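You operate a simulated robot arm through the tools that you are given. There is no shell and no other tool.

You run a simulated robot arm. Do the job below in one go: nothing can be reset, and whatever is moved stays where it is left.

## Task
Move the top drawer's divider to the red slot and lay the orange box in the widened cell.
Fine: that is the shelf end; shut the drawer.
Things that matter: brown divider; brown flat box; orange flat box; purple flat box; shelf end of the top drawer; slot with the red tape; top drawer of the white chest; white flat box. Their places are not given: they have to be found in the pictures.

The check looks at the end state, three seconds after you hand in, the way a careful person would. Anything else that was tipped, shoved, dropped, spilled or broken makes it a failure.

## Robot
A 6-joint arm with a two-finger parallel gripper, fixed in place. Base frame: the origin is on the floor under the middle of its stand, x ahead of it, y to its left, z up. Units: mm, rad, N and s.
With the tool pointing down near the work surface it reaches from about 140 to 620 mm from the base axis. Its first joint turns from -2.007 to 2.007 rad. Payload 3.43 kg.
Tool frame: the origin (TCP) lies between the finger pads and is the grasp point; the fingertips stand 34 mm ahead of it; z points along the fingers, y is the line along which they close. Largest opening 128 mm; finger width 24, thickness 12; the body of the gripper, 48 by 130 mm, starts 96 mm behind the TCP.
Orientation is told as [roll, pitch, yaw] about the base's x, y, z axes, in that order, counted from this pose: with the fingers straight down and closing along the base's y, the tool's x points along the base's -x, its y along +y and its z along -z.

## Interface
- The arm moves only by the tool play_rows. Its argument "motion" is a list of rows, each a list of 2 entries, a list of its own where there are three numbers: the shift along the tool's x, y, z in units of 25 mm (1.0 is 25 mm), then the turn, a rotation vector about the tool's x, y, z in units of 4 degrees (1.0 is 4 degrees). In form: [[[dx, dy, dz], [rx, ry, rz]], ...]. A call has 1 to 20 rows; each row shifts and turns the commanded pose from where the row before left it, along the tool's axes as they then stand. "gripper" is the opening, from 0 (shut) to 1 (fully open), set as the call begins (left out, the last holds). A call with a number of a shift or a turn outside -1 to 1 is refused whole. Rows are played at 5 a second. More than 50 mm and 0.15 rad between two rows, or a gripper value outside its range, and nothing of the call is played. A pose out of reach is approached as far as the arm can. The call stops where the force on the tool passes 70 N (or 10 N more than at its start, if that is more) or the arm is blocked; 0.2 s more then pass. The fingers move at their own pace (about 153 mm/s each) and stop on an object; they squeeze with about 42 N. The grip force told is the motor's: it shows also when the fingers shut on nothing. Time passes only in rows, and 0.2 s behind the last, so rows that do not move let the fingers close. The reply holds the time, the measured pose of the TCP, the force on the tool along the base axes, the opening and the grip force, in the units named above and with some noise, with the torque about the TCP (base axes, N m) and any sound that the robot's microphone picked up.
- Cameras (640 x 400 px; columns grow to the right, rows downward): "scene" is fixed at [50.5, 502.2, 1436.3]; the picture's right is [-0.65, -0.76, 0.00], its down [-0.49, 0.41, -0.77] and it looks along [0.59, -0.50, -0.64] (base axes); focal length 329 px, centre (320, 200). "wrist" rides on the gripper at [76, -11, -160] in the tool frame; the picture's right is [0.15, 0.99, 0.00], its down [-0.88, 0.13, -0.46] and it looks along [-0.45, 0.07, 0.89] (tool axes); focal length 234 px, centre (320, 200).
- grab_frame(camera): a new picture of that camera. The clock stands still meanwhile.
- move_column(by): slides the trunk up (or, below 0, down) by that many mm; the arm rides with it, the base frame stays. It gives what a move gives, with no picture.
- locate(camera, pixels): for up to 12 pixels [column, row] of the newest picture of that camera ("zoom" is the newest enlarged one), the place [x, y, z] in the base frame of the surface seen there, good to about 2 mm. The clock stands still meanwhile.
- zoom(camera, box): a new picture of the part [left, top, right, bottom] of that camera's present view, enlarged. The clock stands still meanwhile.
- finish_job(): hands the job in; it is judged then, once.

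Unless the task says otherwise, let go and move clear before handing in.

The tools are called after ">>>" by a JSON object that holds its "op" and its "data". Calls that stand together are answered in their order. play_rows: Moves the arm, as the interface text tells. Its arguments: {"type":"object","properties":{"motion":{"type":"array"},"gripper":{"type":"number"}},"required":["motion"]} The other tools are called the same way: move_column (by) moves the trunk up or down; grab_frame (camera) takes a picture; locate (camera, pixels) gives the place of the surface under pixels of a picture; zoom (camera, box) takes an enlarged picture of a part of a camera's view; finish_job () hands the job in.

At the start:

```text
clock: 0.0
eef_pos: [467.1, 145.1, 1142.2]
tcp_rot: [0.0, 0.0, -0.001]
wrist_force: [-0.3, 0.6, 0.1]
ft_torque: [0.01, 0.04, -0.03]
width: 128.2
grasp_force: 0.0
trunk travel left (down, up): [-825.0, 165.0]
```

scene: 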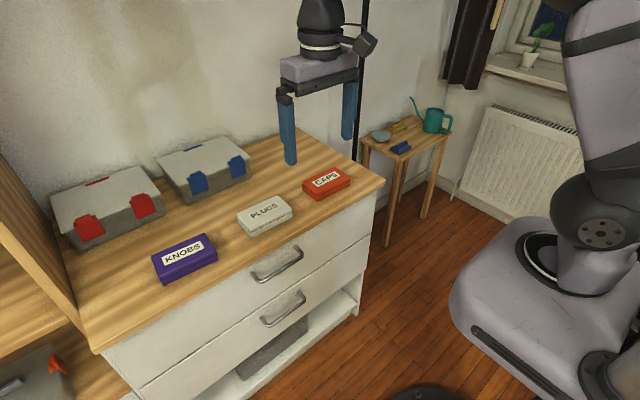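
wrist: 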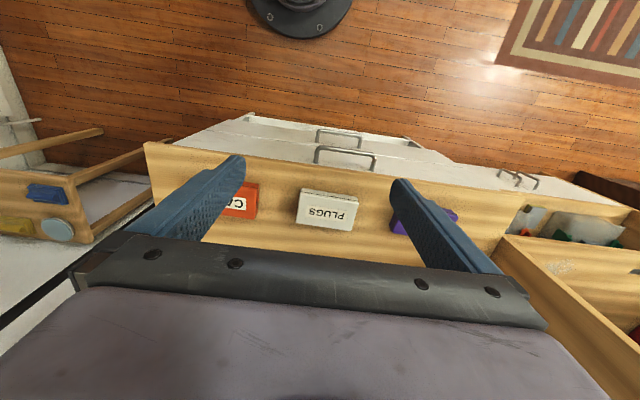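

The scene picture shows a white chest with two drawers (top handle near pixel 277,265) and three flat boxes on top: purple KNOBS (185,258), white PLUGS (264,214), orange CAPS (326,182). I'll measure these and zoom in for details.

>>> {"op": "zoom", "data": {"camera": "scene", "box": [80, 120, 400, 400]}}

>>> {"op": "locate", "data": {"camera": "scene", "pixels": [[185, 253], [264, 210], [326, 180], [277, 266], [284, 309], [96, 352], [384, 181], [255, 275], [302, 250], [60, 240], [300, 130], [230, 300]]}}

>>> {"op": "zoom", "data": {"camera": "wrist", "box": [140, 90, 520, 280]}}

```text
1.43 times, centred on (240, 260) of scene
```

zoom: 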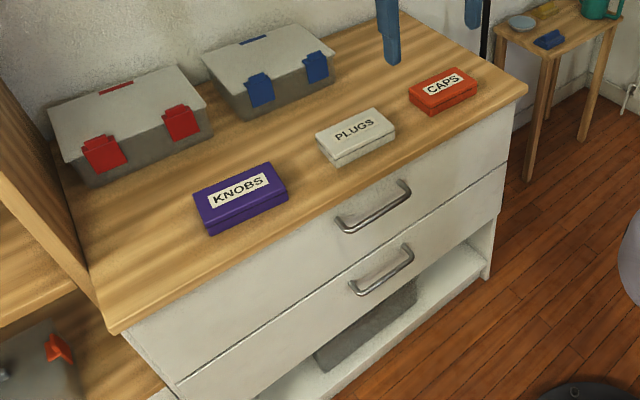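

```text
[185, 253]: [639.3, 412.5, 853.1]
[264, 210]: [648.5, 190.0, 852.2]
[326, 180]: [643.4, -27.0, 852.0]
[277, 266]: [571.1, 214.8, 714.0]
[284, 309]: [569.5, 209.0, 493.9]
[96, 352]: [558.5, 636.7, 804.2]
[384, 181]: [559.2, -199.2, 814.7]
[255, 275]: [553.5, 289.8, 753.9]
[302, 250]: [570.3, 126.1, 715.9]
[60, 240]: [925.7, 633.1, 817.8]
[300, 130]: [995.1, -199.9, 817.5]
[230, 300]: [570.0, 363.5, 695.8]
```

```text
1.68 times, centred on (330, 185) of wrist
```

zoom: 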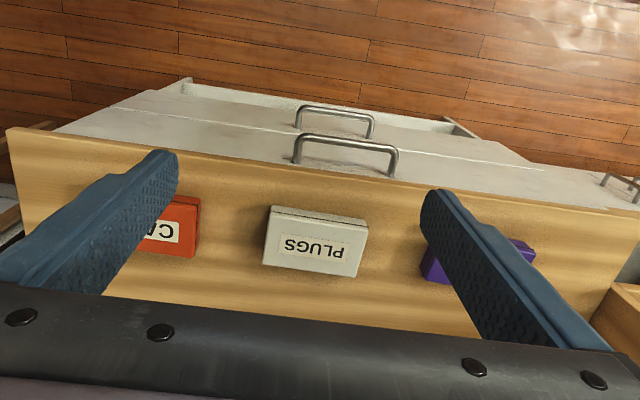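

The chest front face is at x≈570 and its top is at z≈817, spanning y −200 to 637. I'll zoom in on the top handle to find its bar precisely.

>>> {"op": "zoom", "data": {"camera": "scene", "box": [235, 230, 325, 286]}}

>>> {"op": "grab_frame", "data": {"camera": "wrist"}}

```text
7.11 times, centred on (280, 258) of scene
```

zoom: 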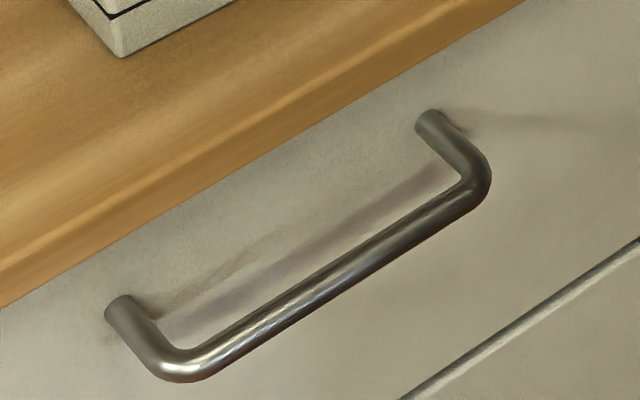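

```text
taken
```

wrist: 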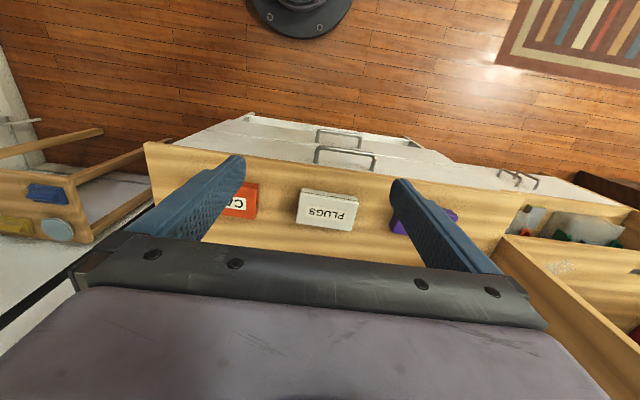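

>>> {"op": "locate", "data": {"camera": "zoom", "pixels": [[180, 365], [330, 280], [470, 195], [120, 305], [430, 120], [480, 170], [420, 385], [250, 320], [400, 235], [0, 300], [100, 245], [600, 270]]}}

```text
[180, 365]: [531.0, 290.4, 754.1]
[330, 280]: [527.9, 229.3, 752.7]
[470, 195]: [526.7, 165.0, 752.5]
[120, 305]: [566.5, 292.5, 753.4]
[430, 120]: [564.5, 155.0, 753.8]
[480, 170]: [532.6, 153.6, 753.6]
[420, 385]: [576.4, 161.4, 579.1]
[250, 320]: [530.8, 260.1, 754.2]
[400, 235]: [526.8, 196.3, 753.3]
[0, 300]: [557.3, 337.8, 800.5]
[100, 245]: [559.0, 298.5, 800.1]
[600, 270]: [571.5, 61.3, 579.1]
```

The top handle's bar is at x≈531, z≈749, spanning y 155–292 (zoom pixels 180,365 to 480,170), with the tabletop overhanging to x≈558 above it. I'll turn the gripper by 90° in free air so it closes along x.

>>> {"op": "play_rows", "data": {"motion": [[[0, 0, 0], [0, 0, -1]], [[0, 0, 0], [0, 0, -1]], [[0, 0, 0], [0, 0, -1]], [[0, 0, 0], [0, 0, -1]], [[0, 0, 0], [0, 0, -1]], [[0, 0, 0], [0, 0, -1]], [[0, 0, 0], [0, 0, -1]], [[0, 0, 0], [0, 0, -1]], [[0, 0, 0], [0, 0, -1]], [[0, 0, 0], [0, 0, -1]], [[0, 0, 0], [0, 0, -1]], [[0, 0, 0], [0, 0, -1]], [[0, 0, 0], [0, 0, -1]], [[0, 0, 0], [0, 0, -1]], [[0, 0, 0], [0, 0, -1]], [[0, 0, 0], [0, 0, -1]], [[0, 0, 0], [0, 0, -1]], [[0, 0, 0], [0, 0, -1]], [[0, 0, 0], [0, 0, -1]], [[0, 0, 0], [0, 0, -1]]], "gripper": 0.35}}

```text
clock: 4.2
eef_pos: [465.2, 146.4, 1140.7]
tcp_rot: [-0.001, 0.0, 1.399]
wrist_force: [0.1, 0.6, -0.3]
ft_torque: [0.0, 0.01, 0.0]
width: 44.9
grasp_force: 0.0
trunk travel left (down, up): [-825.0, 165.0]
```

The yaw is now about 80° with the opening at 45 mm. I'll finish the turn and tilt the fingertips 20° forward while checking how far the robot's own body (pixels around 480–630, 180–380) extends toward the drawer.

>>> {"op": "locate", "data": {"camera": "scene", "pixels": [[560, 130], [590, 230], [540, 255], [500, 260], [455, 290], [480, 330], [520, 370], [580, 340], [620, 60], [560, 290], [605, 180], [425, 392]]}}

>>> {"op": "play_rows", "data": {"motion": [[[0, 0, 0], [0, 0, -1]], [[0, 0, 0], [0, 0, -1]], [[0, 0, 0], [0, 0, -0.46]], [[0, 0, 0], [1, 0, 0]], [[0, 0, 0], [1, 0, 0]], [[0, 0, 0], [1, 0, 0]], [[0, 0, 0], [1, 0, 0]], [[0, 0, 0], [1, 0, 0]]], "gripper": 0.24}}

```text
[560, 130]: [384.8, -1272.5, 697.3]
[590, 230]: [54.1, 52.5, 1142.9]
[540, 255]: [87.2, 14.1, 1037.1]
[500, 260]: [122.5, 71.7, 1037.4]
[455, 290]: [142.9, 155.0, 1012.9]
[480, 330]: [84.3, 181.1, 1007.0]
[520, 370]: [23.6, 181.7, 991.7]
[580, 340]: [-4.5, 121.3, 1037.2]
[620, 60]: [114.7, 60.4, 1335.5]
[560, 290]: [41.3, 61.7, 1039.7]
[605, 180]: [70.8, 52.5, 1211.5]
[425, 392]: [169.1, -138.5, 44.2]
```

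```text
clock: 6.0
eef_pos: [465.7, 145.3, 1141.3]
tcp_rot: [-0.351, 0.0, 1.568]
wrist_force: [-0.4, -0.5, -0.1]
ft_torque: [-0.02, -0.04, 0.0]
width: 30.5
grasp_force: 0.1
trunk travel left (down, up): [-825.0, 165.0]
```

The tool is now yawed 90° and tilted 20° forward with a 30 mm opening, and the robot's carriage top is at z≈1037 reaching only to x≈145. I'll lower the trunk so the gripper comes near handle height.

>>> {"op": "move_column", "data": {"by": -270}}

```text
clock: 8.8
eef_pos: [466.1, 145.5, 870.4]
tcp_rot: [-0.349, 0.001, 1.569]
wrist_force: [0.0, -0.6, 0.6]
ft_torque: [-0.02, -0.03, -0.01]
width: 30.5
grasp_force: 0.1
trunk travel left (down, up): [-555.0, 435.0]
```

TCP is at (466, 145, 870). I'll move to a spot above and in front of the handle's middle, lined up along the tilted tool axis, then check with pictures.

>>> {"op": "play_rows", "data": {"motion": [[[-0.765, -0.167, 0.194], [0, 0, 0]], [[-0.765, -0.167, 0.194], [0, 0, 0]], [[-0.765, -0.167, 0.194], [0, 0, 0]], [[-0.765, -0.167, 0.194], [0, 0, 0]], [[0, 0, 0], [0, 0, 0]]]}}

>>> {"op": "grab_frame", "data": {"camera": "wrist"}}

>>> {"op": "grab_frame", "data": {"camera": "scene"}}

```text
clock: 9.9
eef_pos: [489.6, 221.6, 857.4]
tcp_rot: [-0.348, 0.001, 1.566]
wrist_force: [0.8, 0.9, -0.1]
ft_torque: [0.01, 0.02, -0.01]
width: 30.7
grasp_force: 0.1
trunk travel left (down, up): [-555.0, 435.0]
```

```text
taken
```

wrist: 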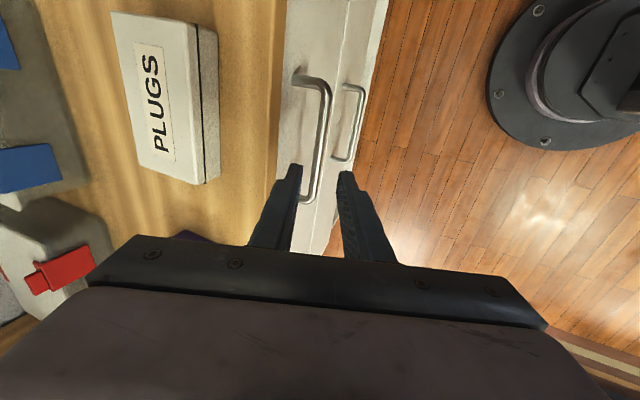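

```text
taken
```

scene: 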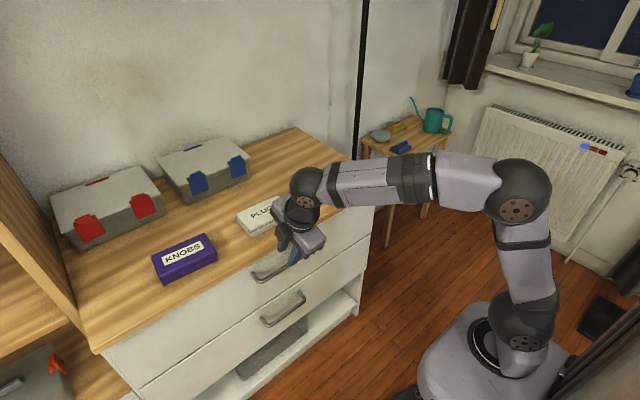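

In the wrist picture the handle bar (325,130) lies between the fingertips (295,168) and (343,175). I'll verify the bar position from this closer view before descending.

>>> {"op": "locate", "data": {"camera": "wrist", "pixels": [[327, 120], [322, 150], [316, 170], [310, 190], [300, 80], [285, 110], [292, 110], [283, 20], [300, 250]]}}

>>> {"op": "zoom", "data": {"camera": "wrist", "box": [260, 50, 390, 220]}}

```text
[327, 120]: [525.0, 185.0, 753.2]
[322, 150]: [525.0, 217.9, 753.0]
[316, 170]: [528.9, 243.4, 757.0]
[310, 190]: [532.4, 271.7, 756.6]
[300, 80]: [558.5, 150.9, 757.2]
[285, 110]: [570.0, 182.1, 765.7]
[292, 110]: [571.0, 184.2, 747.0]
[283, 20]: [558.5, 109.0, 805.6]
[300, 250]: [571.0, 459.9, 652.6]
```

```text
2.35 times, centred on (325, 135) of wrist
```

zoom: 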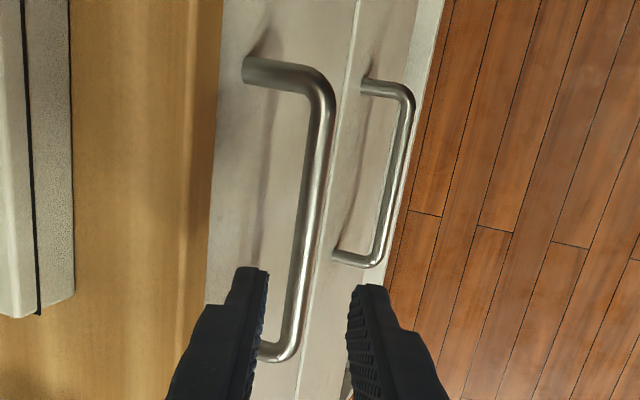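

The bar reads x≈531, z≈751 from this view as well. I'll descend 110 mm along the tool axis so the back finger goes behind the bar.

>>> {"op": "play_rows", "data": {"motion": [[[0, 0, 1], [0, 0, 0]], [[0, 0, 1], [0, 0, 0]], [[0, 0, 0.8], [0, 0, 0]], [[0, 0, 0.6], [0, 0, 0]], [[0, 0, 0.6], [0, 0, 0]], [[0, 0, 0.4], [0, 0, 0]], [[0, 0, 0], [0, 0, 0]]]}}

>>> {"op": "grab_frame", "data": {"camera": "wrist"}}

>>> {"op": "zoom", "data": {"camera": "scene", "box": [220, 180, 360, 290]}}

```text
clock: 11.6
eef_pos: [527.9, 222.2, 756.1]
tcp_rot: [-0.349, 0.0, 1.568]
wrist_force: [-0.6, -0.1, 0.5]
ft_torque: [-0.02, -0.02, 0.02]
width: 30.5
grasp_force: 0.1
trunk travel left (down, up): [-555.0, 435.0]
```

```text
taken
```

wrist: 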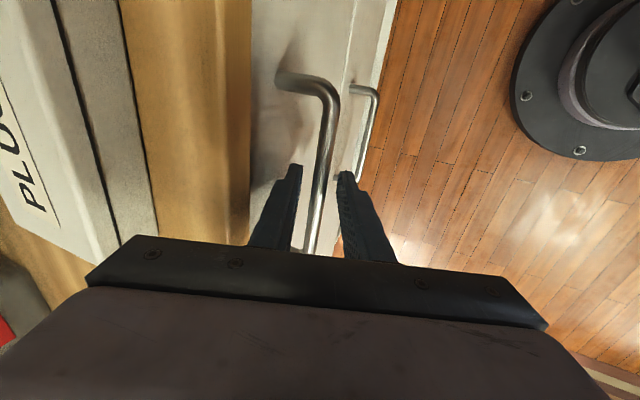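

```text
3.64 times, centred on (290, 235) of scene
```

zoom: 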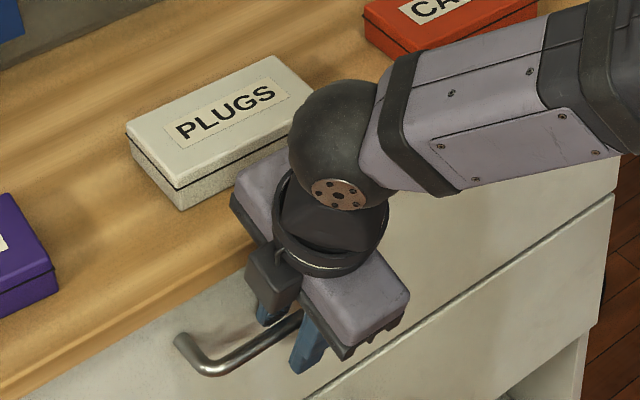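

The bar passes between the two fingers (wrist 325,170; scene zoom 300,320) with no contact force. I'll close on it.

>>> {"op": "play_rows", "data": {"motion": [[[0, 0, 0], [0, 0, 0]], [[0, 0, 0], [0, 0, 0]], [[0, 0, 0], [0, 0, 0]]], "gripper": 0}}

```text
clock: 12.3
eef_pos: [528.7, 222.2, 754.7]
tcp_rot: [-0.352, 0.0, 1.568]
wrist_force: [3.3, -0.4, 2.9]
ft_torque: [-0.3, -0.02, 0.88]
width: 11.8
grasp_force: 44.9
trunk travel left (down, up): [-555.0, 435.0]
```

The grip holds the bar (width 11.8, 45 N). I'll pull straight back along −x, gently at first.

>>> {"op": "play_rows", "data": {"motion": [[[0, 0.188, -0.068], [0, 0, 0]], [[0, 0.282, -0.103], [0, 0, 0]], [[0, 0.376, -0.137], [0, 0, 0]], [[0, 0.376, -0.137], [0, 0, 0]], [[0, 0.564, -0.205], [0, 0, 0]], [[0, 0.564, -0.205], [0, 0, 0]], [[0, 0.564, -0.205], [0, 0, 0]], [[0, 0.564, -0.205], [0, 0, 0]], [[0, 0.376, -0.137], [0, 0, 0]], [[0, 0.188, -0.068], [0, 0, 0]]]}}

>>> {"op": "grab_frame", "data": {"camera": "scene"}}

>>> {"op": "grab_frame", "data": {"camera": "wrist"}}

```text
clock: 14.6
eef_pos: [418.8, 222.0, 755.5]
tcp_rot: [-0.349, 0.001, 1.57]
wrist_force: [0.7, 3.6, 6.5]
ft_torque: [0.77, 0.04, 1.22]
width: 11.6
grasp_force: 45.1
trunk travel left (down, up): [-555.0, 435.0]
```

```text
taken
```

scene: 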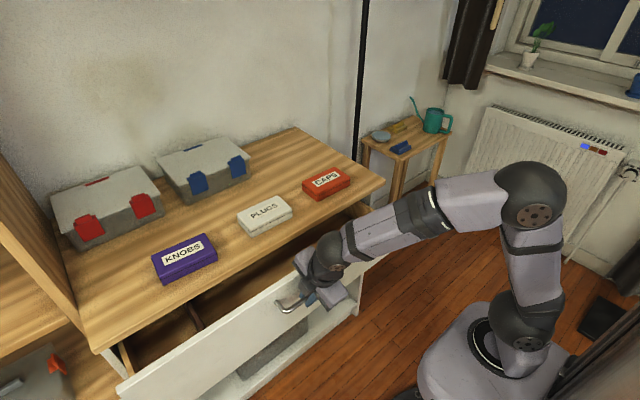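

```text
taken
```

wrist: 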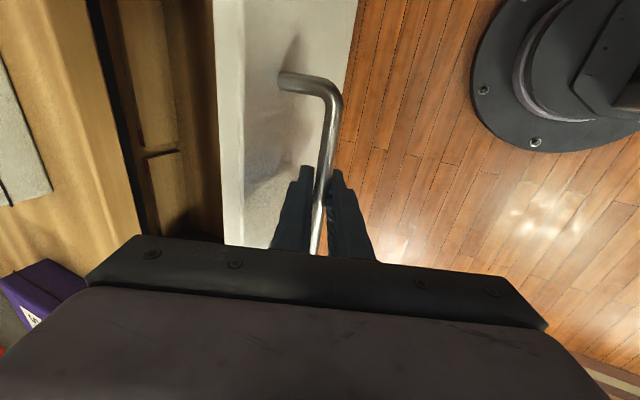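

The drawer came out about 110 mm smoothly, and a divider is visible at scene (193,315). I'll keep pulling.

>>> {"op": "play_rows", "data": {"motion": [[[0, 0.282, -0.103], [0, 0, 0]], [[0, 0.376, -0.137], [0, 0, 0]], [[0, 0.564, -0.205], [0, 0, 0]], [[0, 0.564, -0.205], [0, 0, 0]], [[0, 0.564, -0.205], [0, 0, 0]], [[0, 0.564, -0.205], [0, 0, 0]], [[0, 0.564, -0.205], [0, 0, 0]], [[0, 0.376, -0.137], [0, 0, 0]], [[0, 0.188, -0.068], [0, 0, 0]]]}}

>>> {"op": "grab_frame", "data": {"camera": "scene"}}

>>> {"op": "grab_frame", "data": {"camera": "wrist"}}

```text
clock: 16.6
eef_pos: [311.9, 221.5, 754.8]
tcp_rot: [-0.35, 0.004, 1.569]
wrist_force: [1.3, 0.8, 0.6]
ft_torque: [-1.28, -0.04, 0.48]
width: 11.4
grasp_force: 45.1
trunk travel left (down, up): [-555.0, 435.0]
```

```text
taken
```

scene: 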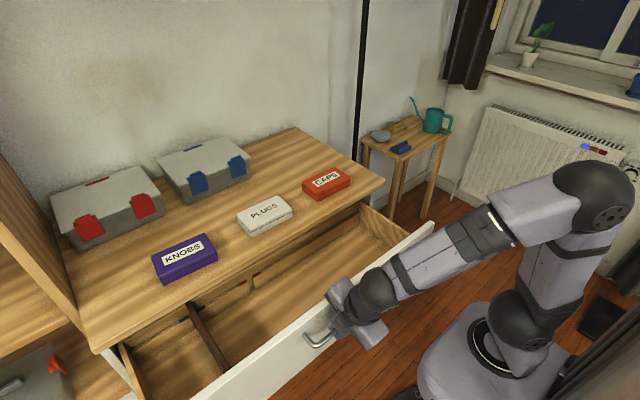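

```text
taken
```

wrist: 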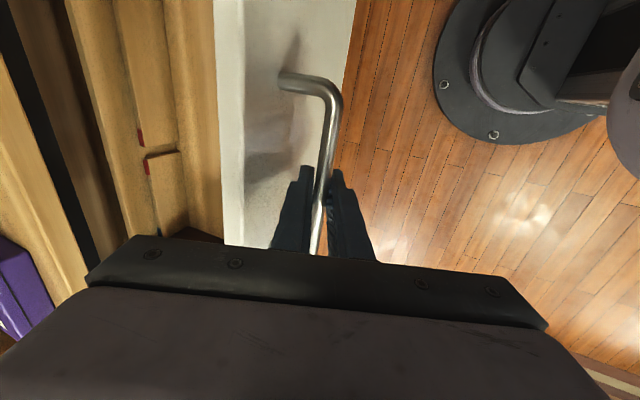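

The drawer is out about 215 mm, and the divider (205,340) and a rail with coloured tapes (blue 185,318; red 256,277) show. I'll zoom in on the interior.

>>> {"op": "zoom", "data": {"camera": "scene", "box": [100, 220, 420, 400]}}

>>> {"op": "locate", "data": {"camera": "scene", "pixels": [[200, 330], [215, 360], [192, 312], [185, 319], [256, 277], [230, 310], [160, 350], [262, 365], [400, 245], [375, 215], [150, 385], [300, 300]]}}

```text
2.00 times, centred on (260, 310) of scene
```

zoom: 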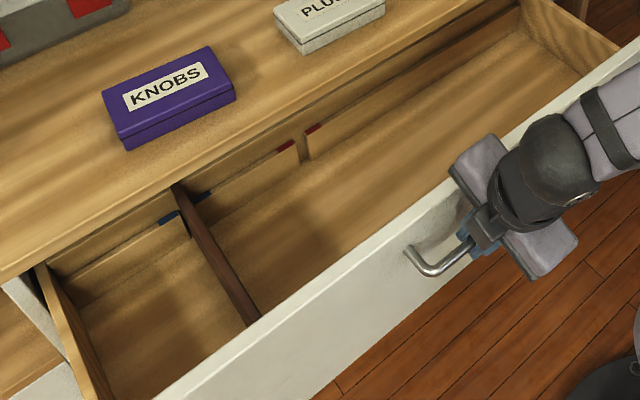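

```text
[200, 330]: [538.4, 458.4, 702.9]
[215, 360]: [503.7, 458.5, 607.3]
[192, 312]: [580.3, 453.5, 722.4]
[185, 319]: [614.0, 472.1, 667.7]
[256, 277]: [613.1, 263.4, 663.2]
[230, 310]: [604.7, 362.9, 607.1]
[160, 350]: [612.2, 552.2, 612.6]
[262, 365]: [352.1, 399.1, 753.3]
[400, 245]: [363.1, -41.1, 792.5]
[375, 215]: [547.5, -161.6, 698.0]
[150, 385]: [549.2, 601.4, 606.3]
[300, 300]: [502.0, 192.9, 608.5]
```

The divider stands at y≈458 in the blue-taped slot of a rail now at x≈613, with the red-taped slot at y≈258. The rail must clear the tabletop edge (x=558), so I'll pull about 100 mm further.

>>> {"op": "play_rows", "data": {"motion": [[[0, 0.188, -0.068], [0, 0, 0]], [[0, 0.376, -0.137], [0, 0, 0]], [[0, 0.376, -0.137], [0, 0, 0]], [[0, 0.376, -0.137], [0, 0, 0]], [[0, 0.376, -0.137], [0, 0, 0]], [[0, 0.376, -0.137], [0, 0, 0]], [[0, 0.188, -0.068], [0, 0, 0]]]}}

>>> {"op": "grab_frame", "data": {"camera": "scene"}}

>>> {"op": "grab_frame", "data": {"camera": "wrist"}}

```text
clock: 18.1
eef_pos: [249.9, 221.6, 755.8]
tcp_rot: [-0.349, 0.002, 1.566]
wrist_force: [1.2, -4.9, 9.2]
ft_torque: [-1.05, -0.13, 0.66]
width: 11.9
grasp_force: 45.4
trunk travel left (down, up): [-555.0, 435.0]
```

```text
taken
```

scene: 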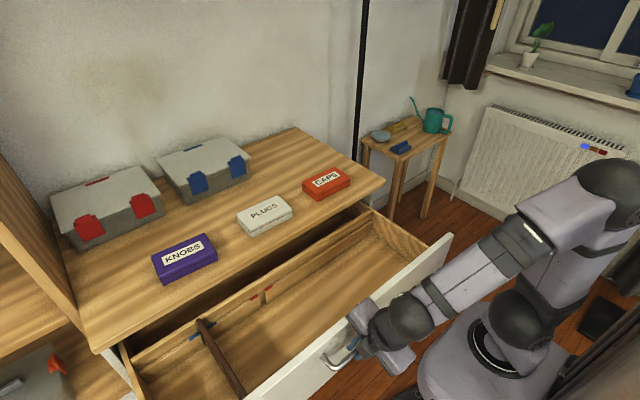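

```text
taken
```

wrist: 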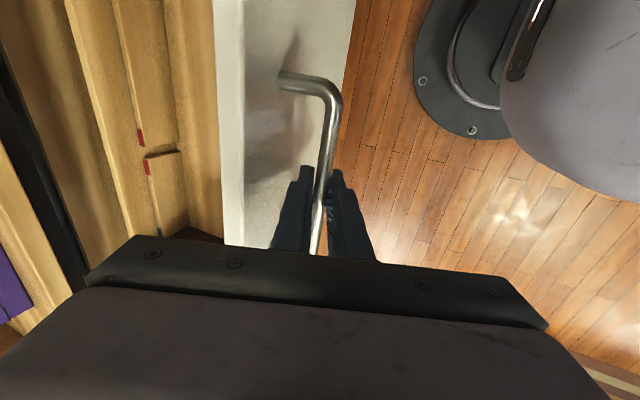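

The rail is now about x≈551, and the drawer's back wall appears behind it (205,315). I'll measure before pulling any further.

>>> {"op": "zoom", "data": {"camera": "scene", "box": [110, 230, 450, 400]}}

>>> {"op": "locate", "data": {"camera": "scene", "pixels": [[203, 322], [215, 345], [195, 336], [208, 328], [180, 330], [255, 291], [268, 287], [230, 302], [380, 215], [340, 240], [128, 352], [390, 215]]}}

```text
1.88 times, centred on (280, 315) of scene
```

zoom: 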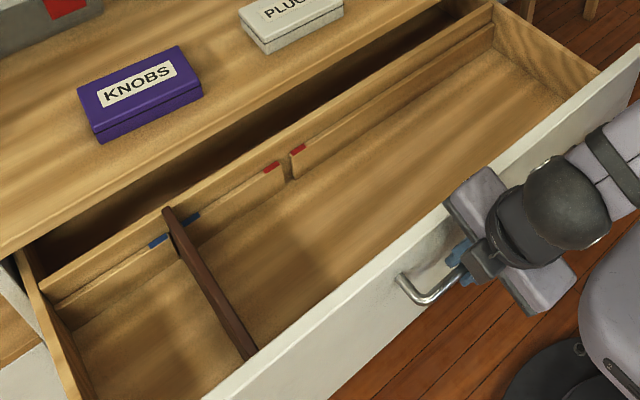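

```text
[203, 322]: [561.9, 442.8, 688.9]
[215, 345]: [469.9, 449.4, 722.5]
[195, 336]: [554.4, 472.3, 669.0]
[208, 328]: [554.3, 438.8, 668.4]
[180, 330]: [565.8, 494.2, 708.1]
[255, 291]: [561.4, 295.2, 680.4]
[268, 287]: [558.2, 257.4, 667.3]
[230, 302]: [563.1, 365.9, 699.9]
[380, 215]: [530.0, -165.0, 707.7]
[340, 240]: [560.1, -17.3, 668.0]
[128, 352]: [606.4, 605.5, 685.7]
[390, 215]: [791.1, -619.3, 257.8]
```

The rail is at x≈555 with its top at z≈668, the back wall is at x≈563, and the divider's top is at z≈722, so its rear end is still just under the tabletop lip (x=558). I'll pull another 22 mm in small steps, watching the force.

>>> {"op": "play_rows", "data": {"motion": [[[0, 0.15, -0.055], [0, 0, 0]], [[0, 0.226, -0.082], [0, 0, 0]], [[0, 0.226, -0.082], [0, 0, 0]], [[0, 0.15, -0.055], [0, 0, 0]], [[0, 0.075, -0.027], [0, 0, 0]], [[0, 0, 0], [0, 0, 0]]]}}

>>> {"op": "grab_frame", "data": {"camera": "scene"}}

```text
clock: 19.6
eef_pos: [229.1, 221.7, 754.9]
tcp_rot: [-0.349, 0.001, 1.57]
wrist_force: [1.4, -6.8, 9.0]
ft_torque: [-0.13, -0.02, 1.0]
width: 11.5
grasp_force: 45.3
trunk travel left (down, up): [-555.0, 435.0]
```

```text
taken
```

scene: 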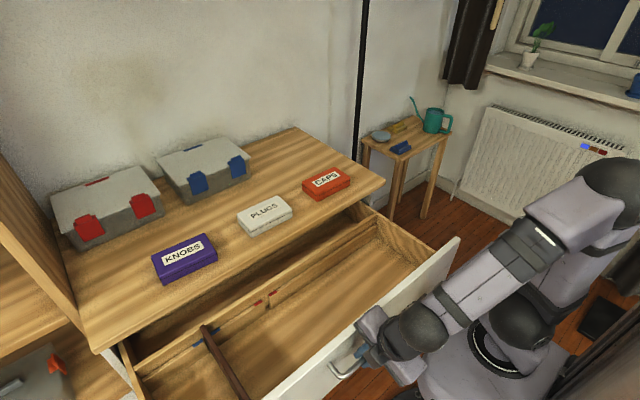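

The drawer is out 300 mm with the rail now about x≈534, clear of the tabletop lip. I'll open the fingers slightly and back off along the tool axis.

>>> {"op": "play_rows", "data": {"motion": [[[0, 0, 0], [0, 0, 0]], [[0, 0, 0], [0, 0, 0]]], "gripper": 0.24}}

>>> {"op": "play_rows", "data": {"motion": [[[0, 0, -0.6], [0, 0, 0]], [[0, 0, -0.8], [0, 0, 0]], [[0, 0, -0.8], [0, 0, 0]], [[0, 0, -0.4], [0, 0, 0]]]}}

```text
clock: 20.1
eef_pos: [229.5, 222.1, 754.4]
tcp_rot: [-0.35, 0.0, 1.568]
wrist_force: [0.1, 0.6, -0.3]
ft_torque: [0.01, 0.01, 0.01]
width: 30.9
grasp_force: 0.1
trunk travel left (down, up): [-555.0, 435.0]
```

```text
clock: 21.1
eef_pos: [205.7, 222.1, 815.0]
tcp_rot: [-0.348, 0.001, 1.567]
wrist_force: [0.6, 0.1, -0.6]
ft_torque: [-0.02, 0.0, 0.03]
width: 30.8
grasp_force: 0.0
trunk travel left (down, up): [-555.0, 435.0]
```

The fingers are free of the bar. I'll raise the trunk so the arm is well clear of the drawer.

>>> {"op": "move_column", "data": {"by": 170}}

>>> {"op": "grab_frame", "data": {"camera": "scene"}}

>>> {"op": "grab_frame", "data": {"camera": "wrist"}}

```text
clock: 23.1
eef_pos: [206.1, 223.4, 986.3]
tcp_rot: [-0.349, -0.001, 1.568]
wrist_force: [0.6, -0.7, -0.1]
ft_torque: [0.0, 0.01, -0.01]
width: 30.5
grasp_force: 0.0
trunk travel left (down, up): [-725.0, 265.0]
```

```text
taken
```

scene: 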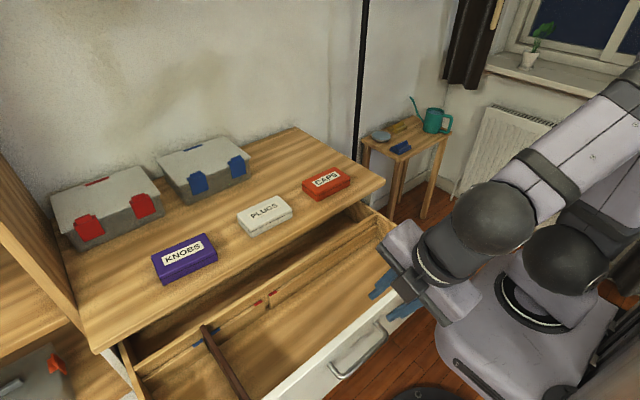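

```text
taken
```

wrist: 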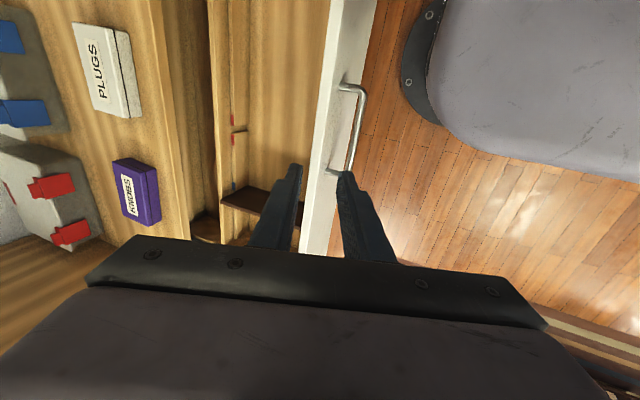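

The drawer stands open and the arm is clear. I'll zoom in on the divider and both slots to get their geometry.

>>> {"op": "zoom", "data": {"camera": "scene", "box": [120, 290, 300, 400]}}

>>> {"op": "locate", "data": {"camera": "zoom", "pixels": [[298, 130], [330, 200], [370, 270], [400, 330], [430, 390], [265, 185], [310, 160], [480, 40], [520, 20], [540, 5], [200, 300], [500, 300]]}}

>>> {"op": "zoom", "data": {"camera": "wrist", "box": [180, 60, 340, 250]}}

```text
3.56 times, centred on (210, 345) of scene
```

zoom: 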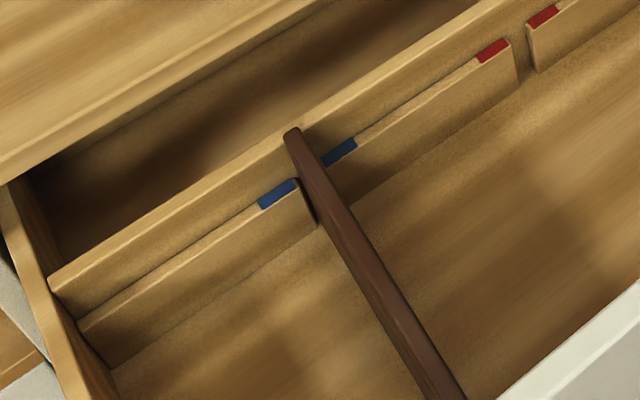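

```text
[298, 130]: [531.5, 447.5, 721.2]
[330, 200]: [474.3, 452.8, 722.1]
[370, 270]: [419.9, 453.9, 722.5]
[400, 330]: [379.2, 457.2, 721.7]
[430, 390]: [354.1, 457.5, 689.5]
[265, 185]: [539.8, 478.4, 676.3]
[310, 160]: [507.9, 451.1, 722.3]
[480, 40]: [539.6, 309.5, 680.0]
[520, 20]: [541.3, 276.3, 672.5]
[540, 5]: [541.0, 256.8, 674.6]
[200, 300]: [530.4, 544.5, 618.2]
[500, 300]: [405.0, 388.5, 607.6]
```

```text
2.11 times, centred on (260, 155) of wrist
```

zoom: 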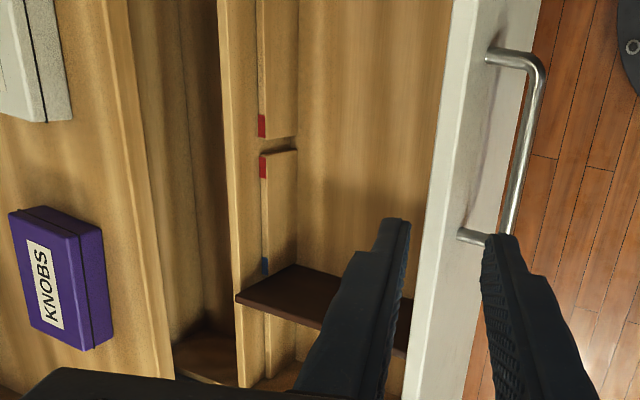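

The divider's top is at z≈722 along y≈452 between x≈285 and 540, and the red slot is near y≈262 (tapes at zoom 492,50 and 542,15). I'll level the gripper and turn it back so it closes along y.

>>> {"op": "play_rows", "data": {"motion": [[[0, 0, 0], [-1, 0, 0]], [[0, 0, 0], [-1, 0, 0]], [[0, 0, 0], [-1, 0, 0]], [[0, 0, 0], [-1, 0, 0]], [[0, 0, 0], [-1, 0, 0]], [[0, 0, 0], [0, 0, 1]], [[0, 0, 0], [0, 0, 1]], [[0, 0, 0], [0, 0, 1]], [[0, 0, 0], [0, 0, 1]], [[0, 0, 0], [0, 0, 1]], [[0, 0, 0], [0, 0, 1]], [[0, 0, 0], [0, 0, 1]], [[0, 0, 0], [0, 0, 1]], [[0, 0, 0], [0, 0, 1]], [[0, 0, 0], [0, 0, 1]], [[0, 0, 0], [0, 0, 1]], [[0, 0, 0], [0, 0, 1]], [[0, 0, 0], [0, 0, 1]], [[0, 0, 0], [0, 0, 1]], [[0, 0, 0], [0, 0, 1]]]}}

>>> {"op": "play_rows", "data": {"motion": [[[0, 0, 0], [0, 0, 1]], [[0, 0, 0], [0, 0, 1]], [[0, 0, 0], [0, 0, 1]], [[0, 0, 0], [0, 0, 1]], [[0, 0, 0], [0, 0, 1]], [[0, 0, 0], [0, 0, 1]], [[0, 0, 0], [0, 0, 1]], [[0, 0, 0], [0, 0, 0.46]]]}}

```text
clock: 27.3
eef_pos: [207.5, 222.8, 986.5]
tcp_rot: [0.001, -0.001, 0.522]
wrist_force: [0.6, -0.3, 0.5]
ft_torque: [0.02, 0.01, 0.02]
width: 30.6
grasp_force: 0.1
trunk travel left (down, up): [-725.0, 265.0]
```

```text
clock: 29.1
eef_pos: [206.8, 221.9, 986.7]
tcp_rot: [0.0, -0.002, -0.003]
wrist_force: [-0.4, 0.3, 0.3]
ft_torque: [0.01, 0.0, -0.01]
width: 30.8
grasp_force: 0.0
trunk travel left (down, up): [-725.0, 265.0]
```

Yaw is back to zero. I'll move over the divider's middle, high up, and look down.

>>> {"op": "play_rows", "data": {"motion": [[[-0.72, 0.87, 0], [0, 0, 0]], [[-0.72, 0.87, 0], [0, 0, 0]], [[-0.72, 0.87, 0], [0, 0, 0]], [[-0.72, 0.87, 0], [0, 0, 0]], [[-0.72, 0.87, 0], [0, 0, 0]], [[-0.72, 0.87, 0], [0, 0, 0]], [[-0.72, 0.87, 0], [0, 0, 0]], [[-0.72, 0.87, 0], [0, 0, 0]], [[-0.72, 0.87, 0], [0, 0, 0]], [[-0.72, 0.87, 0], [0, 0, 0]], [[0, 0, 0], [0, 0, 0]]], "gripper": 0.4}}

>>> {"op": "grab_frame", "data": {"camera": "wrist"}}

>>> {"op": "grab_frame", "data": {"camera": "scene"}}

```text
clock: 31.5
eef_pos: [385.3, 439.6, 986.5]
tcp_rot: [0.001, 0.0, 0.0]
wrist_force: [-0.9, -0.6, 1.0]
ft_torque: [-0.01, -0.01, 0.02]
width: 51.2
grasp_force: 0.0
trunk travel left (down, up): [-725.0, 265.0]
```

```text
taken
```

wrist: 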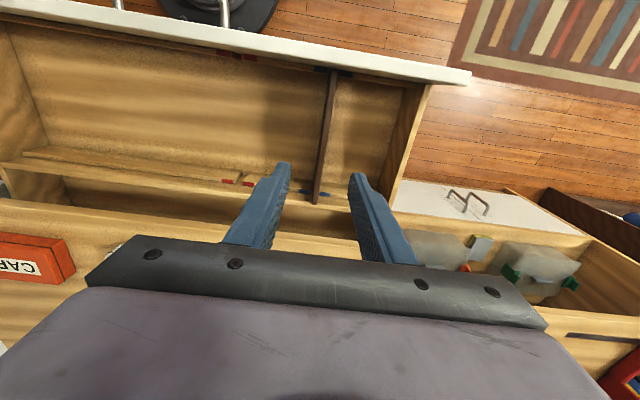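

```text
taken
```

scene: 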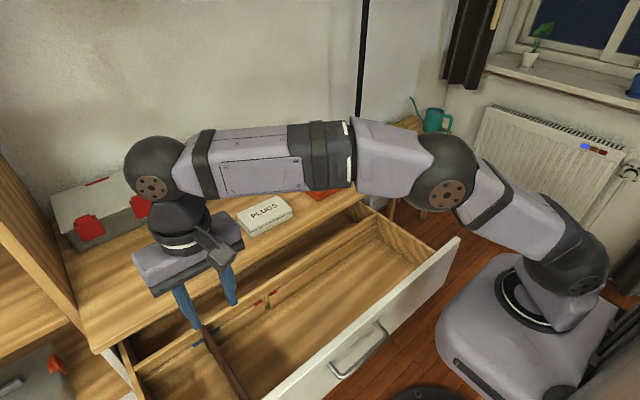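

The wrist view shows the whole drawer: divider from (333,75) to (315,200), red tapes on the back rail (235,182) and on the front rail (240,57). I'll zoom in on these.

>>> {"op": "zoom", "data": {"camera": "wrist", "box": [180, 30, 440, 215]}}

>>> {"op": "locate", "data": {"camera": "zoom", "pixels": [[375, 110], [365, 180], [355, 250], [343, 320], [335, 395], [130, 65], [170, 65], [160, 375], [120, 372], [365, 130], [385, 130], [560, 200]]}}

```text
2.16 times, centred on (310, 122) of wrist
```

zoom: 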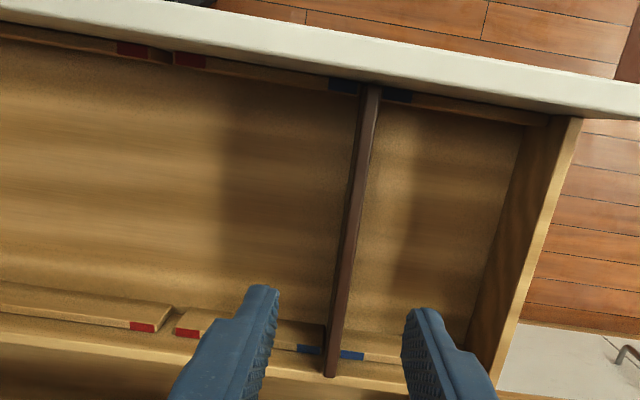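

```text
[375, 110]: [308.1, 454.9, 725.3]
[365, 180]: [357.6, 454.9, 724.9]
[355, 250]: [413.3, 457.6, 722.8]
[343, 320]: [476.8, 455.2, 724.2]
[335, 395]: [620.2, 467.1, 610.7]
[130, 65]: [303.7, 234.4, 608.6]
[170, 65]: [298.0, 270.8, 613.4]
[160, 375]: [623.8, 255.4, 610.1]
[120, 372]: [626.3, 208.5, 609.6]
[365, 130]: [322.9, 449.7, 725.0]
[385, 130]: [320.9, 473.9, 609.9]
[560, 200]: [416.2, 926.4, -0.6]
```

The divider's top lies at y≈455, z≈723. I'll sample across its width to find the thickness and its exact ends, as well as the tape edges bounding the red slot.

>>> {"op": "locate", "data": {"camera": "zoom", "pixels": [[342, 250], [346, 250], [350, 250], [354, 250], [358, 250], [362, 250], [366, 250], [375, 92], [372, 86], [330, 375], [331, 365], [336, 355]]}}

>>> {"op": "locate", "data": {"camera": "wrist", "pixels": [[228, 181], [233, 182], [238, 183], [243, 184], [247, 184], [252, 185], [240, 57], [246, 55], [250, 57], [256, 58], [305, 193], [327, 195]]}}

```text
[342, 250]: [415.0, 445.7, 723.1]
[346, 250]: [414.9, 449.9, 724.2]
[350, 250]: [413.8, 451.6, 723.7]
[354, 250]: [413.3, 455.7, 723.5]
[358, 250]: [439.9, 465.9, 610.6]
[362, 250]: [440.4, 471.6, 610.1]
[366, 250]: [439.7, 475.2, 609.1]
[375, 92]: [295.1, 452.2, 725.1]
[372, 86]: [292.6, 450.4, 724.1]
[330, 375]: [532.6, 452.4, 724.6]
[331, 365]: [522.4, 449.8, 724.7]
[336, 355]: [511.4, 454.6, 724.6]
```

```text
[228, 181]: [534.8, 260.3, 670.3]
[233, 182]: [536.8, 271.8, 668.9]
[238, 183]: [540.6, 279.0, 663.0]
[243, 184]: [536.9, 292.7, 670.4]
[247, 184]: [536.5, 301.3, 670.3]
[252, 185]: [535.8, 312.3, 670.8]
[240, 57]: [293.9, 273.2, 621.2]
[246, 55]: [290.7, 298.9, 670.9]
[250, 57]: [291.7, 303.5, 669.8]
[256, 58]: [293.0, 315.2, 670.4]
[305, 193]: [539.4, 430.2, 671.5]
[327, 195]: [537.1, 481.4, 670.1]
```

The divider is about 12 mm thick, centred on y≈451.5, spanning x≈290–540. Now I'll zoom in tightly on the red slots in the back and front rails.

>>> {"op": "zoom", "data": {"camera": "wrist", "box": [205, 165, 285, 215]}}

>>> {"op": "locate", "data": {"camera": "zoom", "pixels": [[180, 130], [220, 138], [240, 140], [256, 142], [262, 145], [285, 150], [297, 150], [305, 152], [320, 155], [345, 160], [380, 165], [270, 128]]}}

>>> {"op": "zoom", "data": {"camera": "wrist", "box": [210, 35, 290, 85]}}

>>> {"op": "locate", "data": {"camera": "zoom", "pixels": [[180, 150], [200, 155], [220, 160], [240, 165], [250, 168], [260, 170], [270, 172], [280, 172], [300, 175], [320, 180], [340, 182], [360, 185]]}}

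```text
8.00 times, centred on (245, 190) of wrist
```

zoom: 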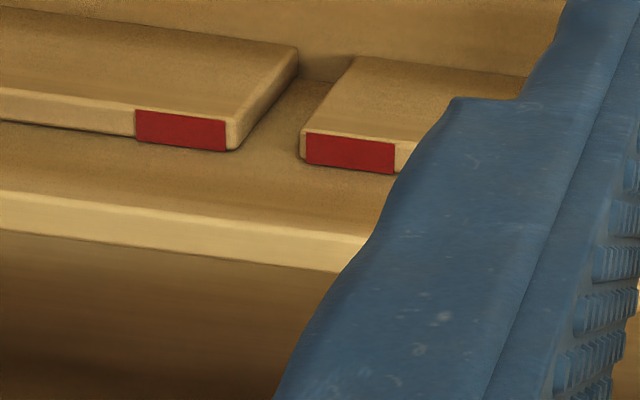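

```text
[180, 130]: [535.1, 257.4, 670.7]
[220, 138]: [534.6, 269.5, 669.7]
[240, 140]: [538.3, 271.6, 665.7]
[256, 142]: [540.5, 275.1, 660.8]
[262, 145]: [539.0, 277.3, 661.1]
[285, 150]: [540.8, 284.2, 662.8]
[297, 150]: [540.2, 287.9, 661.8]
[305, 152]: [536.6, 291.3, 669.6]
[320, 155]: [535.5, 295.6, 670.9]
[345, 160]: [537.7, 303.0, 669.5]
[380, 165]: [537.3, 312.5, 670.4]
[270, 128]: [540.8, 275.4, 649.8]
```

```text
8.00 times, centred on (250, 60) of wrist
```

zoom: 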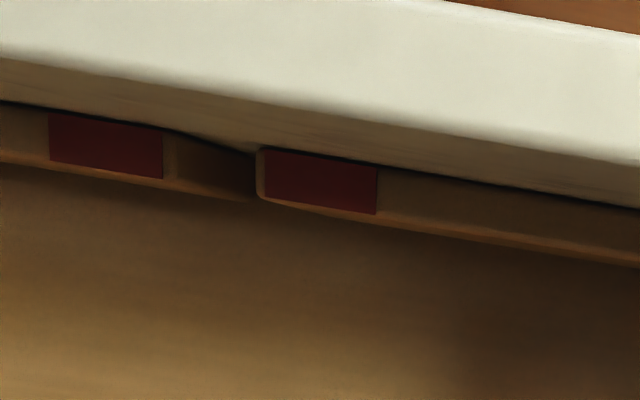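

```text
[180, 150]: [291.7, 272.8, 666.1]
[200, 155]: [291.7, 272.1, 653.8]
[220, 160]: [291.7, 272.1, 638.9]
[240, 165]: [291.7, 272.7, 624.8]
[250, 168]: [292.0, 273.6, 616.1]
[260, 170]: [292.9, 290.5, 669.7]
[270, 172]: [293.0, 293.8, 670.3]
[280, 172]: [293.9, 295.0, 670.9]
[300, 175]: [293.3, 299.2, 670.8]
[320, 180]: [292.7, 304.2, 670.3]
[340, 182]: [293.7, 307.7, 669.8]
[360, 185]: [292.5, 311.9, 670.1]
```

The red slot spans y≈272–289.5 in both rails (centre ≈281), with rail tops at z≈670 and the drawer floor at z≈608. I'll check the arm's posture via its joints and the blue slot's edges to know the offset.

>>> {"op": "locate", "data": {"camera": "scene", "pixels": [[580, 290], [450, 195], [153, 185], [520, 290], [600, 255]]}}

>>> {"op": "zoom", "data": {"camera": "wrist", "box": [285, 170, 365, 220]}}

>>> {"op": "locate", "data": {"camera": "zoom", "pixels": [[150, 180], [180, 185], [210, 190], [230, 150], [250, 150], [265, 150], [280, 150], [290, 195], [300, 197], [310, 200], [330, 205], [370, 210]]}}

```text
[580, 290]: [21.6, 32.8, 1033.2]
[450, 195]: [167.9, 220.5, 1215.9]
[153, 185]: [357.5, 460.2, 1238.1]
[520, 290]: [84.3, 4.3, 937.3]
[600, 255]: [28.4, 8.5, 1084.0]
```

```text
8.00 times, centred on (325, 195) of wrist
```

zoom: 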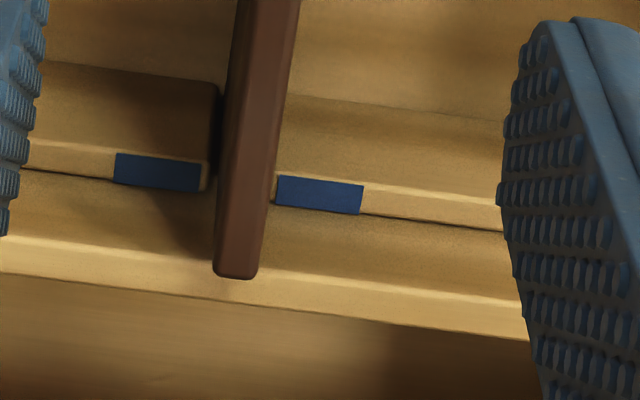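

```text
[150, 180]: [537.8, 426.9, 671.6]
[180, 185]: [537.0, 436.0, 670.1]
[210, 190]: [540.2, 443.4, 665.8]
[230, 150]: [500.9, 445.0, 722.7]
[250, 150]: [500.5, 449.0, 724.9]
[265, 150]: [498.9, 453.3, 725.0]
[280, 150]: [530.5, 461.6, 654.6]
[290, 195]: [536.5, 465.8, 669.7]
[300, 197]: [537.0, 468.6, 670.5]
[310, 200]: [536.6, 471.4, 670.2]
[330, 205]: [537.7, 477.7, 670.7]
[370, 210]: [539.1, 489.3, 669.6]
```

The blue slot spans y≈442.5–461 (centre ≈452), so the divider needs to shift about −171 mm in y. I'll descend to hover above the divider with the fingers 51 mm apart.

>>> {"op": "play_rows", "data": {"motion": [[[-0.1, 0.06, 0.93], [0, 0, 0]], [[-0.1, 0.06, 0.93], [0, 0, 0]], [[-0.1, 0.06, 0.93], [0, 0, 0]], [[-0.1, 0.06, 0.93], [0, 0, 0]], [[-0.1, 0.06, 0.93], [0, 0, 0]], [[-0.1, 0.06, 0.93], [0, 0, 0]], [[-0.1, 0.06, 0.93], [0, 0, 0]], [[-0.1, 0.06, 0.93], [0, 0, 0]], [[0, 0, 0], [0, 0, 0]]]}}

>>> {"op": "grab_frame", "data": {"camera": "wrist"}}

>>> {"op": "grab_frame", "data": {"camera": "scene"}}

```text
clock: 33.5
eef_pos: [407.6, 452.1, 800.4]
tcp_rot: [0.0, 0.0, -0.001]
wrist_force: [0.0, 0.4, 0.4]
ft_torque: [-0.02, 0.01, 0.0]
width: 51.0
grasp_force: 0.0
trunk travel left (down, up): [-725.0, 265.0]
```

```text
taken
```

wrist: 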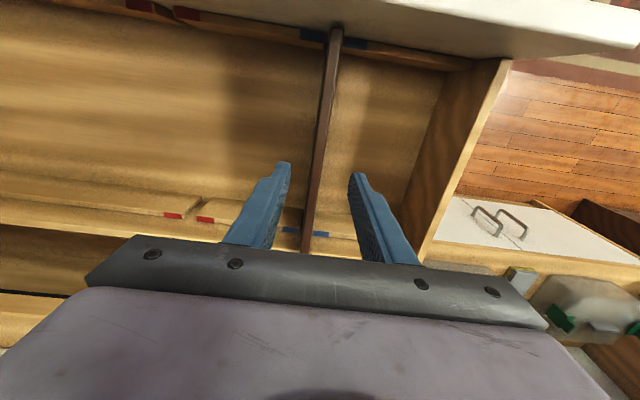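

```text
taken
```

scene: 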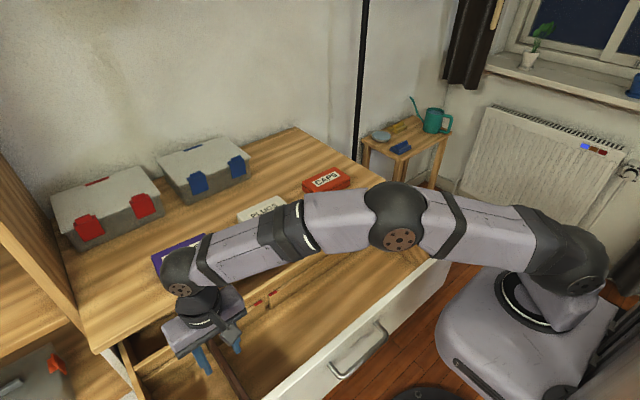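

The gripper hovers at (408, 452, 800) with the divider running between the fingers at wrist (320,180). I'll measure the divider's top edges once more from here.

>>> {"op": "zoom", "data": {"camera": "wrist", "box": [280, 120, 360, 170]}}

>>> {"op": "locate", "data": {"camera": "zoom", "pixels": [[290, 200], [300, 200], [310, 200], [320, 200], [330, 200], [340, 200], [350, 200], [360, 200], [370, 200], [380, 200]]}}

```text
8.00 times, centred on (320, 145) of wrist
```

zoom: 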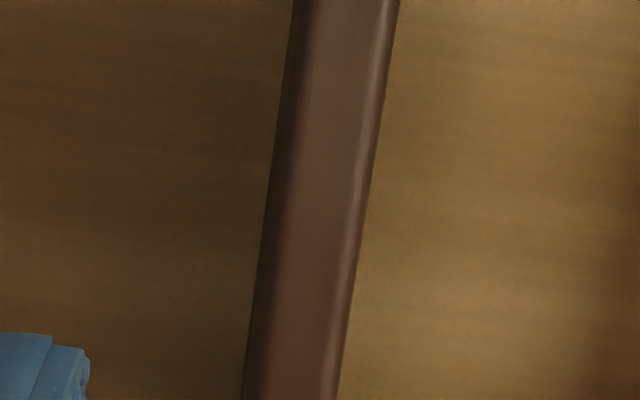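

```text
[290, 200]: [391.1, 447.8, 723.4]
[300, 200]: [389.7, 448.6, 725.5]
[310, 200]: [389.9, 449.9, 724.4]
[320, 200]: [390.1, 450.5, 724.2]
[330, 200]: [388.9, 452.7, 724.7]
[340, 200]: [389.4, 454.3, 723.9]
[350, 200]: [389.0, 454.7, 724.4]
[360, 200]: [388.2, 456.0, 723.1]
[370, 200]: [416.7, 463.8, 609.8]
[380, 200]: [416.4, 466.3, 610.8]
```

The divider's top spans y≈445–457 (centre ≈451). I'll descend 92 mm so the fingers straddle it, then close.

>>> {"op": "play_rows", "data": {"motion": [[[0, -0.04, 0.8], [0, 0, 0]], [[0, 0, 0.8], [0, 0, 0]], [[0, 0, 0.8], [0, 0, 0]], [[0, 0, 0.68], [0, 0, 0]], [[0, 0, 0.6], [0, 0, 0]], [[0, 0, 0], [0, 0, 0]]]}}

>>> {"op": "play_rows", "data": {"motion": [[[0, 0, 0], [0, 0, 0]], [[0, 0, 0], [0, 0, 0]], [[0, 0, 0], [0, 0, 0]]], "gripper": 0}}

>>> {"op": "grab_frame", "data": {"camera": "wrist"}}

>>> {"op": "grab_frame", "data": {"camera": "scene"}}

```text
clock: 34.9
eef_pos: [406.9, 451.0, 707.9]
tcp_rot: [-0.001, -0.001, -0.001]
wrist_force: [-0.4, 0.1, -0.7]
ft_torque: [0.01, 0.0, 0.0]
width: 51.0
grasp_force: 0.1
trunk travel left (down, up): [-725.0, 265.0]
```

```text
clock: 35.7
eef_pos: [406.7, 451.9, 707.5]
tcp_rot: [0.0, -0.001, 0.0]
wrist_force: [-0.8, -0.9, 0.5]
ft_torque: [0.0, -0.05, -0.05]
width: 11.2
grasp_force: 41.5
trunk travel left (down, up): [-725.0, 265.0]
```

```text
taken
```

wrist: 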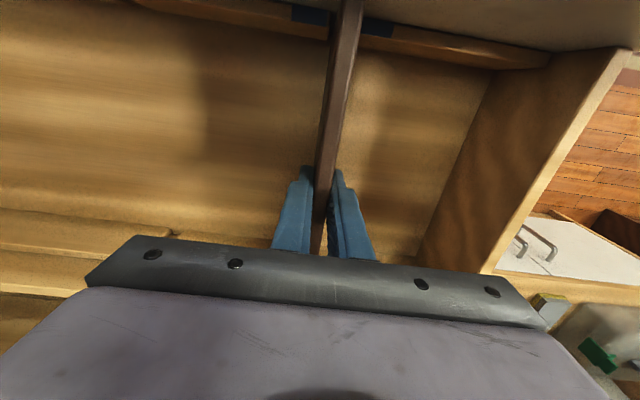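

```text
taken
```

scene: 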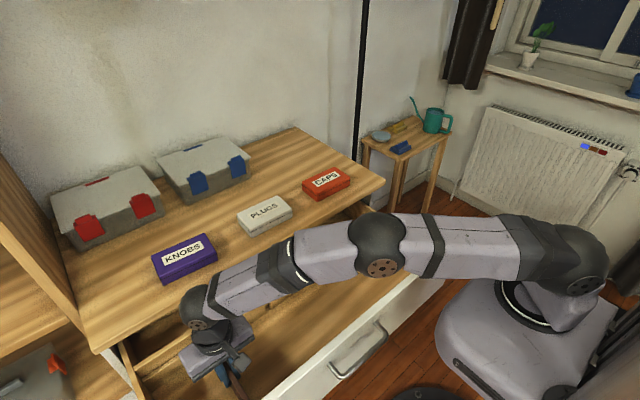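

The divider is gripped (width 11.2, 41 N). I'll lift it straight up 80 mm so its lower edge clears the rail tops at z≈670.

>>> {"op": "play_rows", "data": {"motion": [[[0, 0, -0.2], [0, 0, 0]], [[0, 0, -0.4], [0, 0, 0]], [[0, 0, -0.6], [0, 0, 0]], [[0, 0, -0.6], [0, 0, 0]], [[0, 0, -0.6], [0, 0, 0]], [[0, 0, -0.6], [0, 0, 0]], [[0, 0, -0.3], [0, 0, 0]], [[0, 0, 0], [0, 0, 0]]]}}

>>> {"op": "grab_frame", "data": {"camera": "scene"}}

>>> {"op": "grab_frame", "data": {"camera": "wrist"}}

```text
clock: 37.5
eef_pos: [405.5, 452.8, 790.7]
tcp_rot: [0.0, -0.001, 0.0]
wrist_force: [0.8, -0.4, -1.3]
ft_torque: [-0.03, 0.0, 0.02]
width: 11.7
grasp_force: 41.9
trunk travel left (down, up): [-725.0, 265.0]
```

```text
taken
```

scene: 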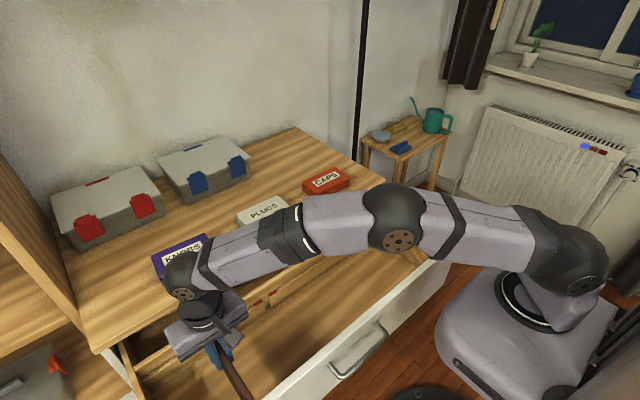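

```text
taken
```

wrist: 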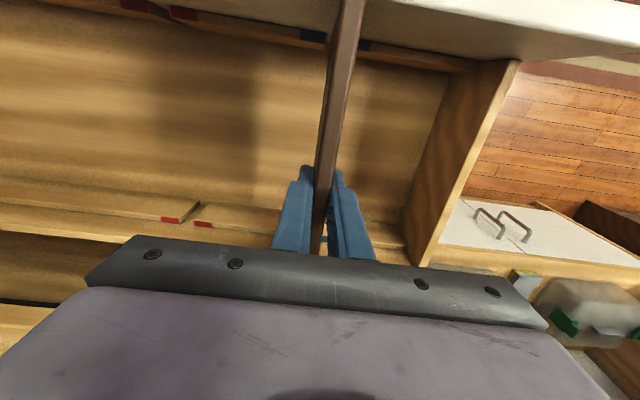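

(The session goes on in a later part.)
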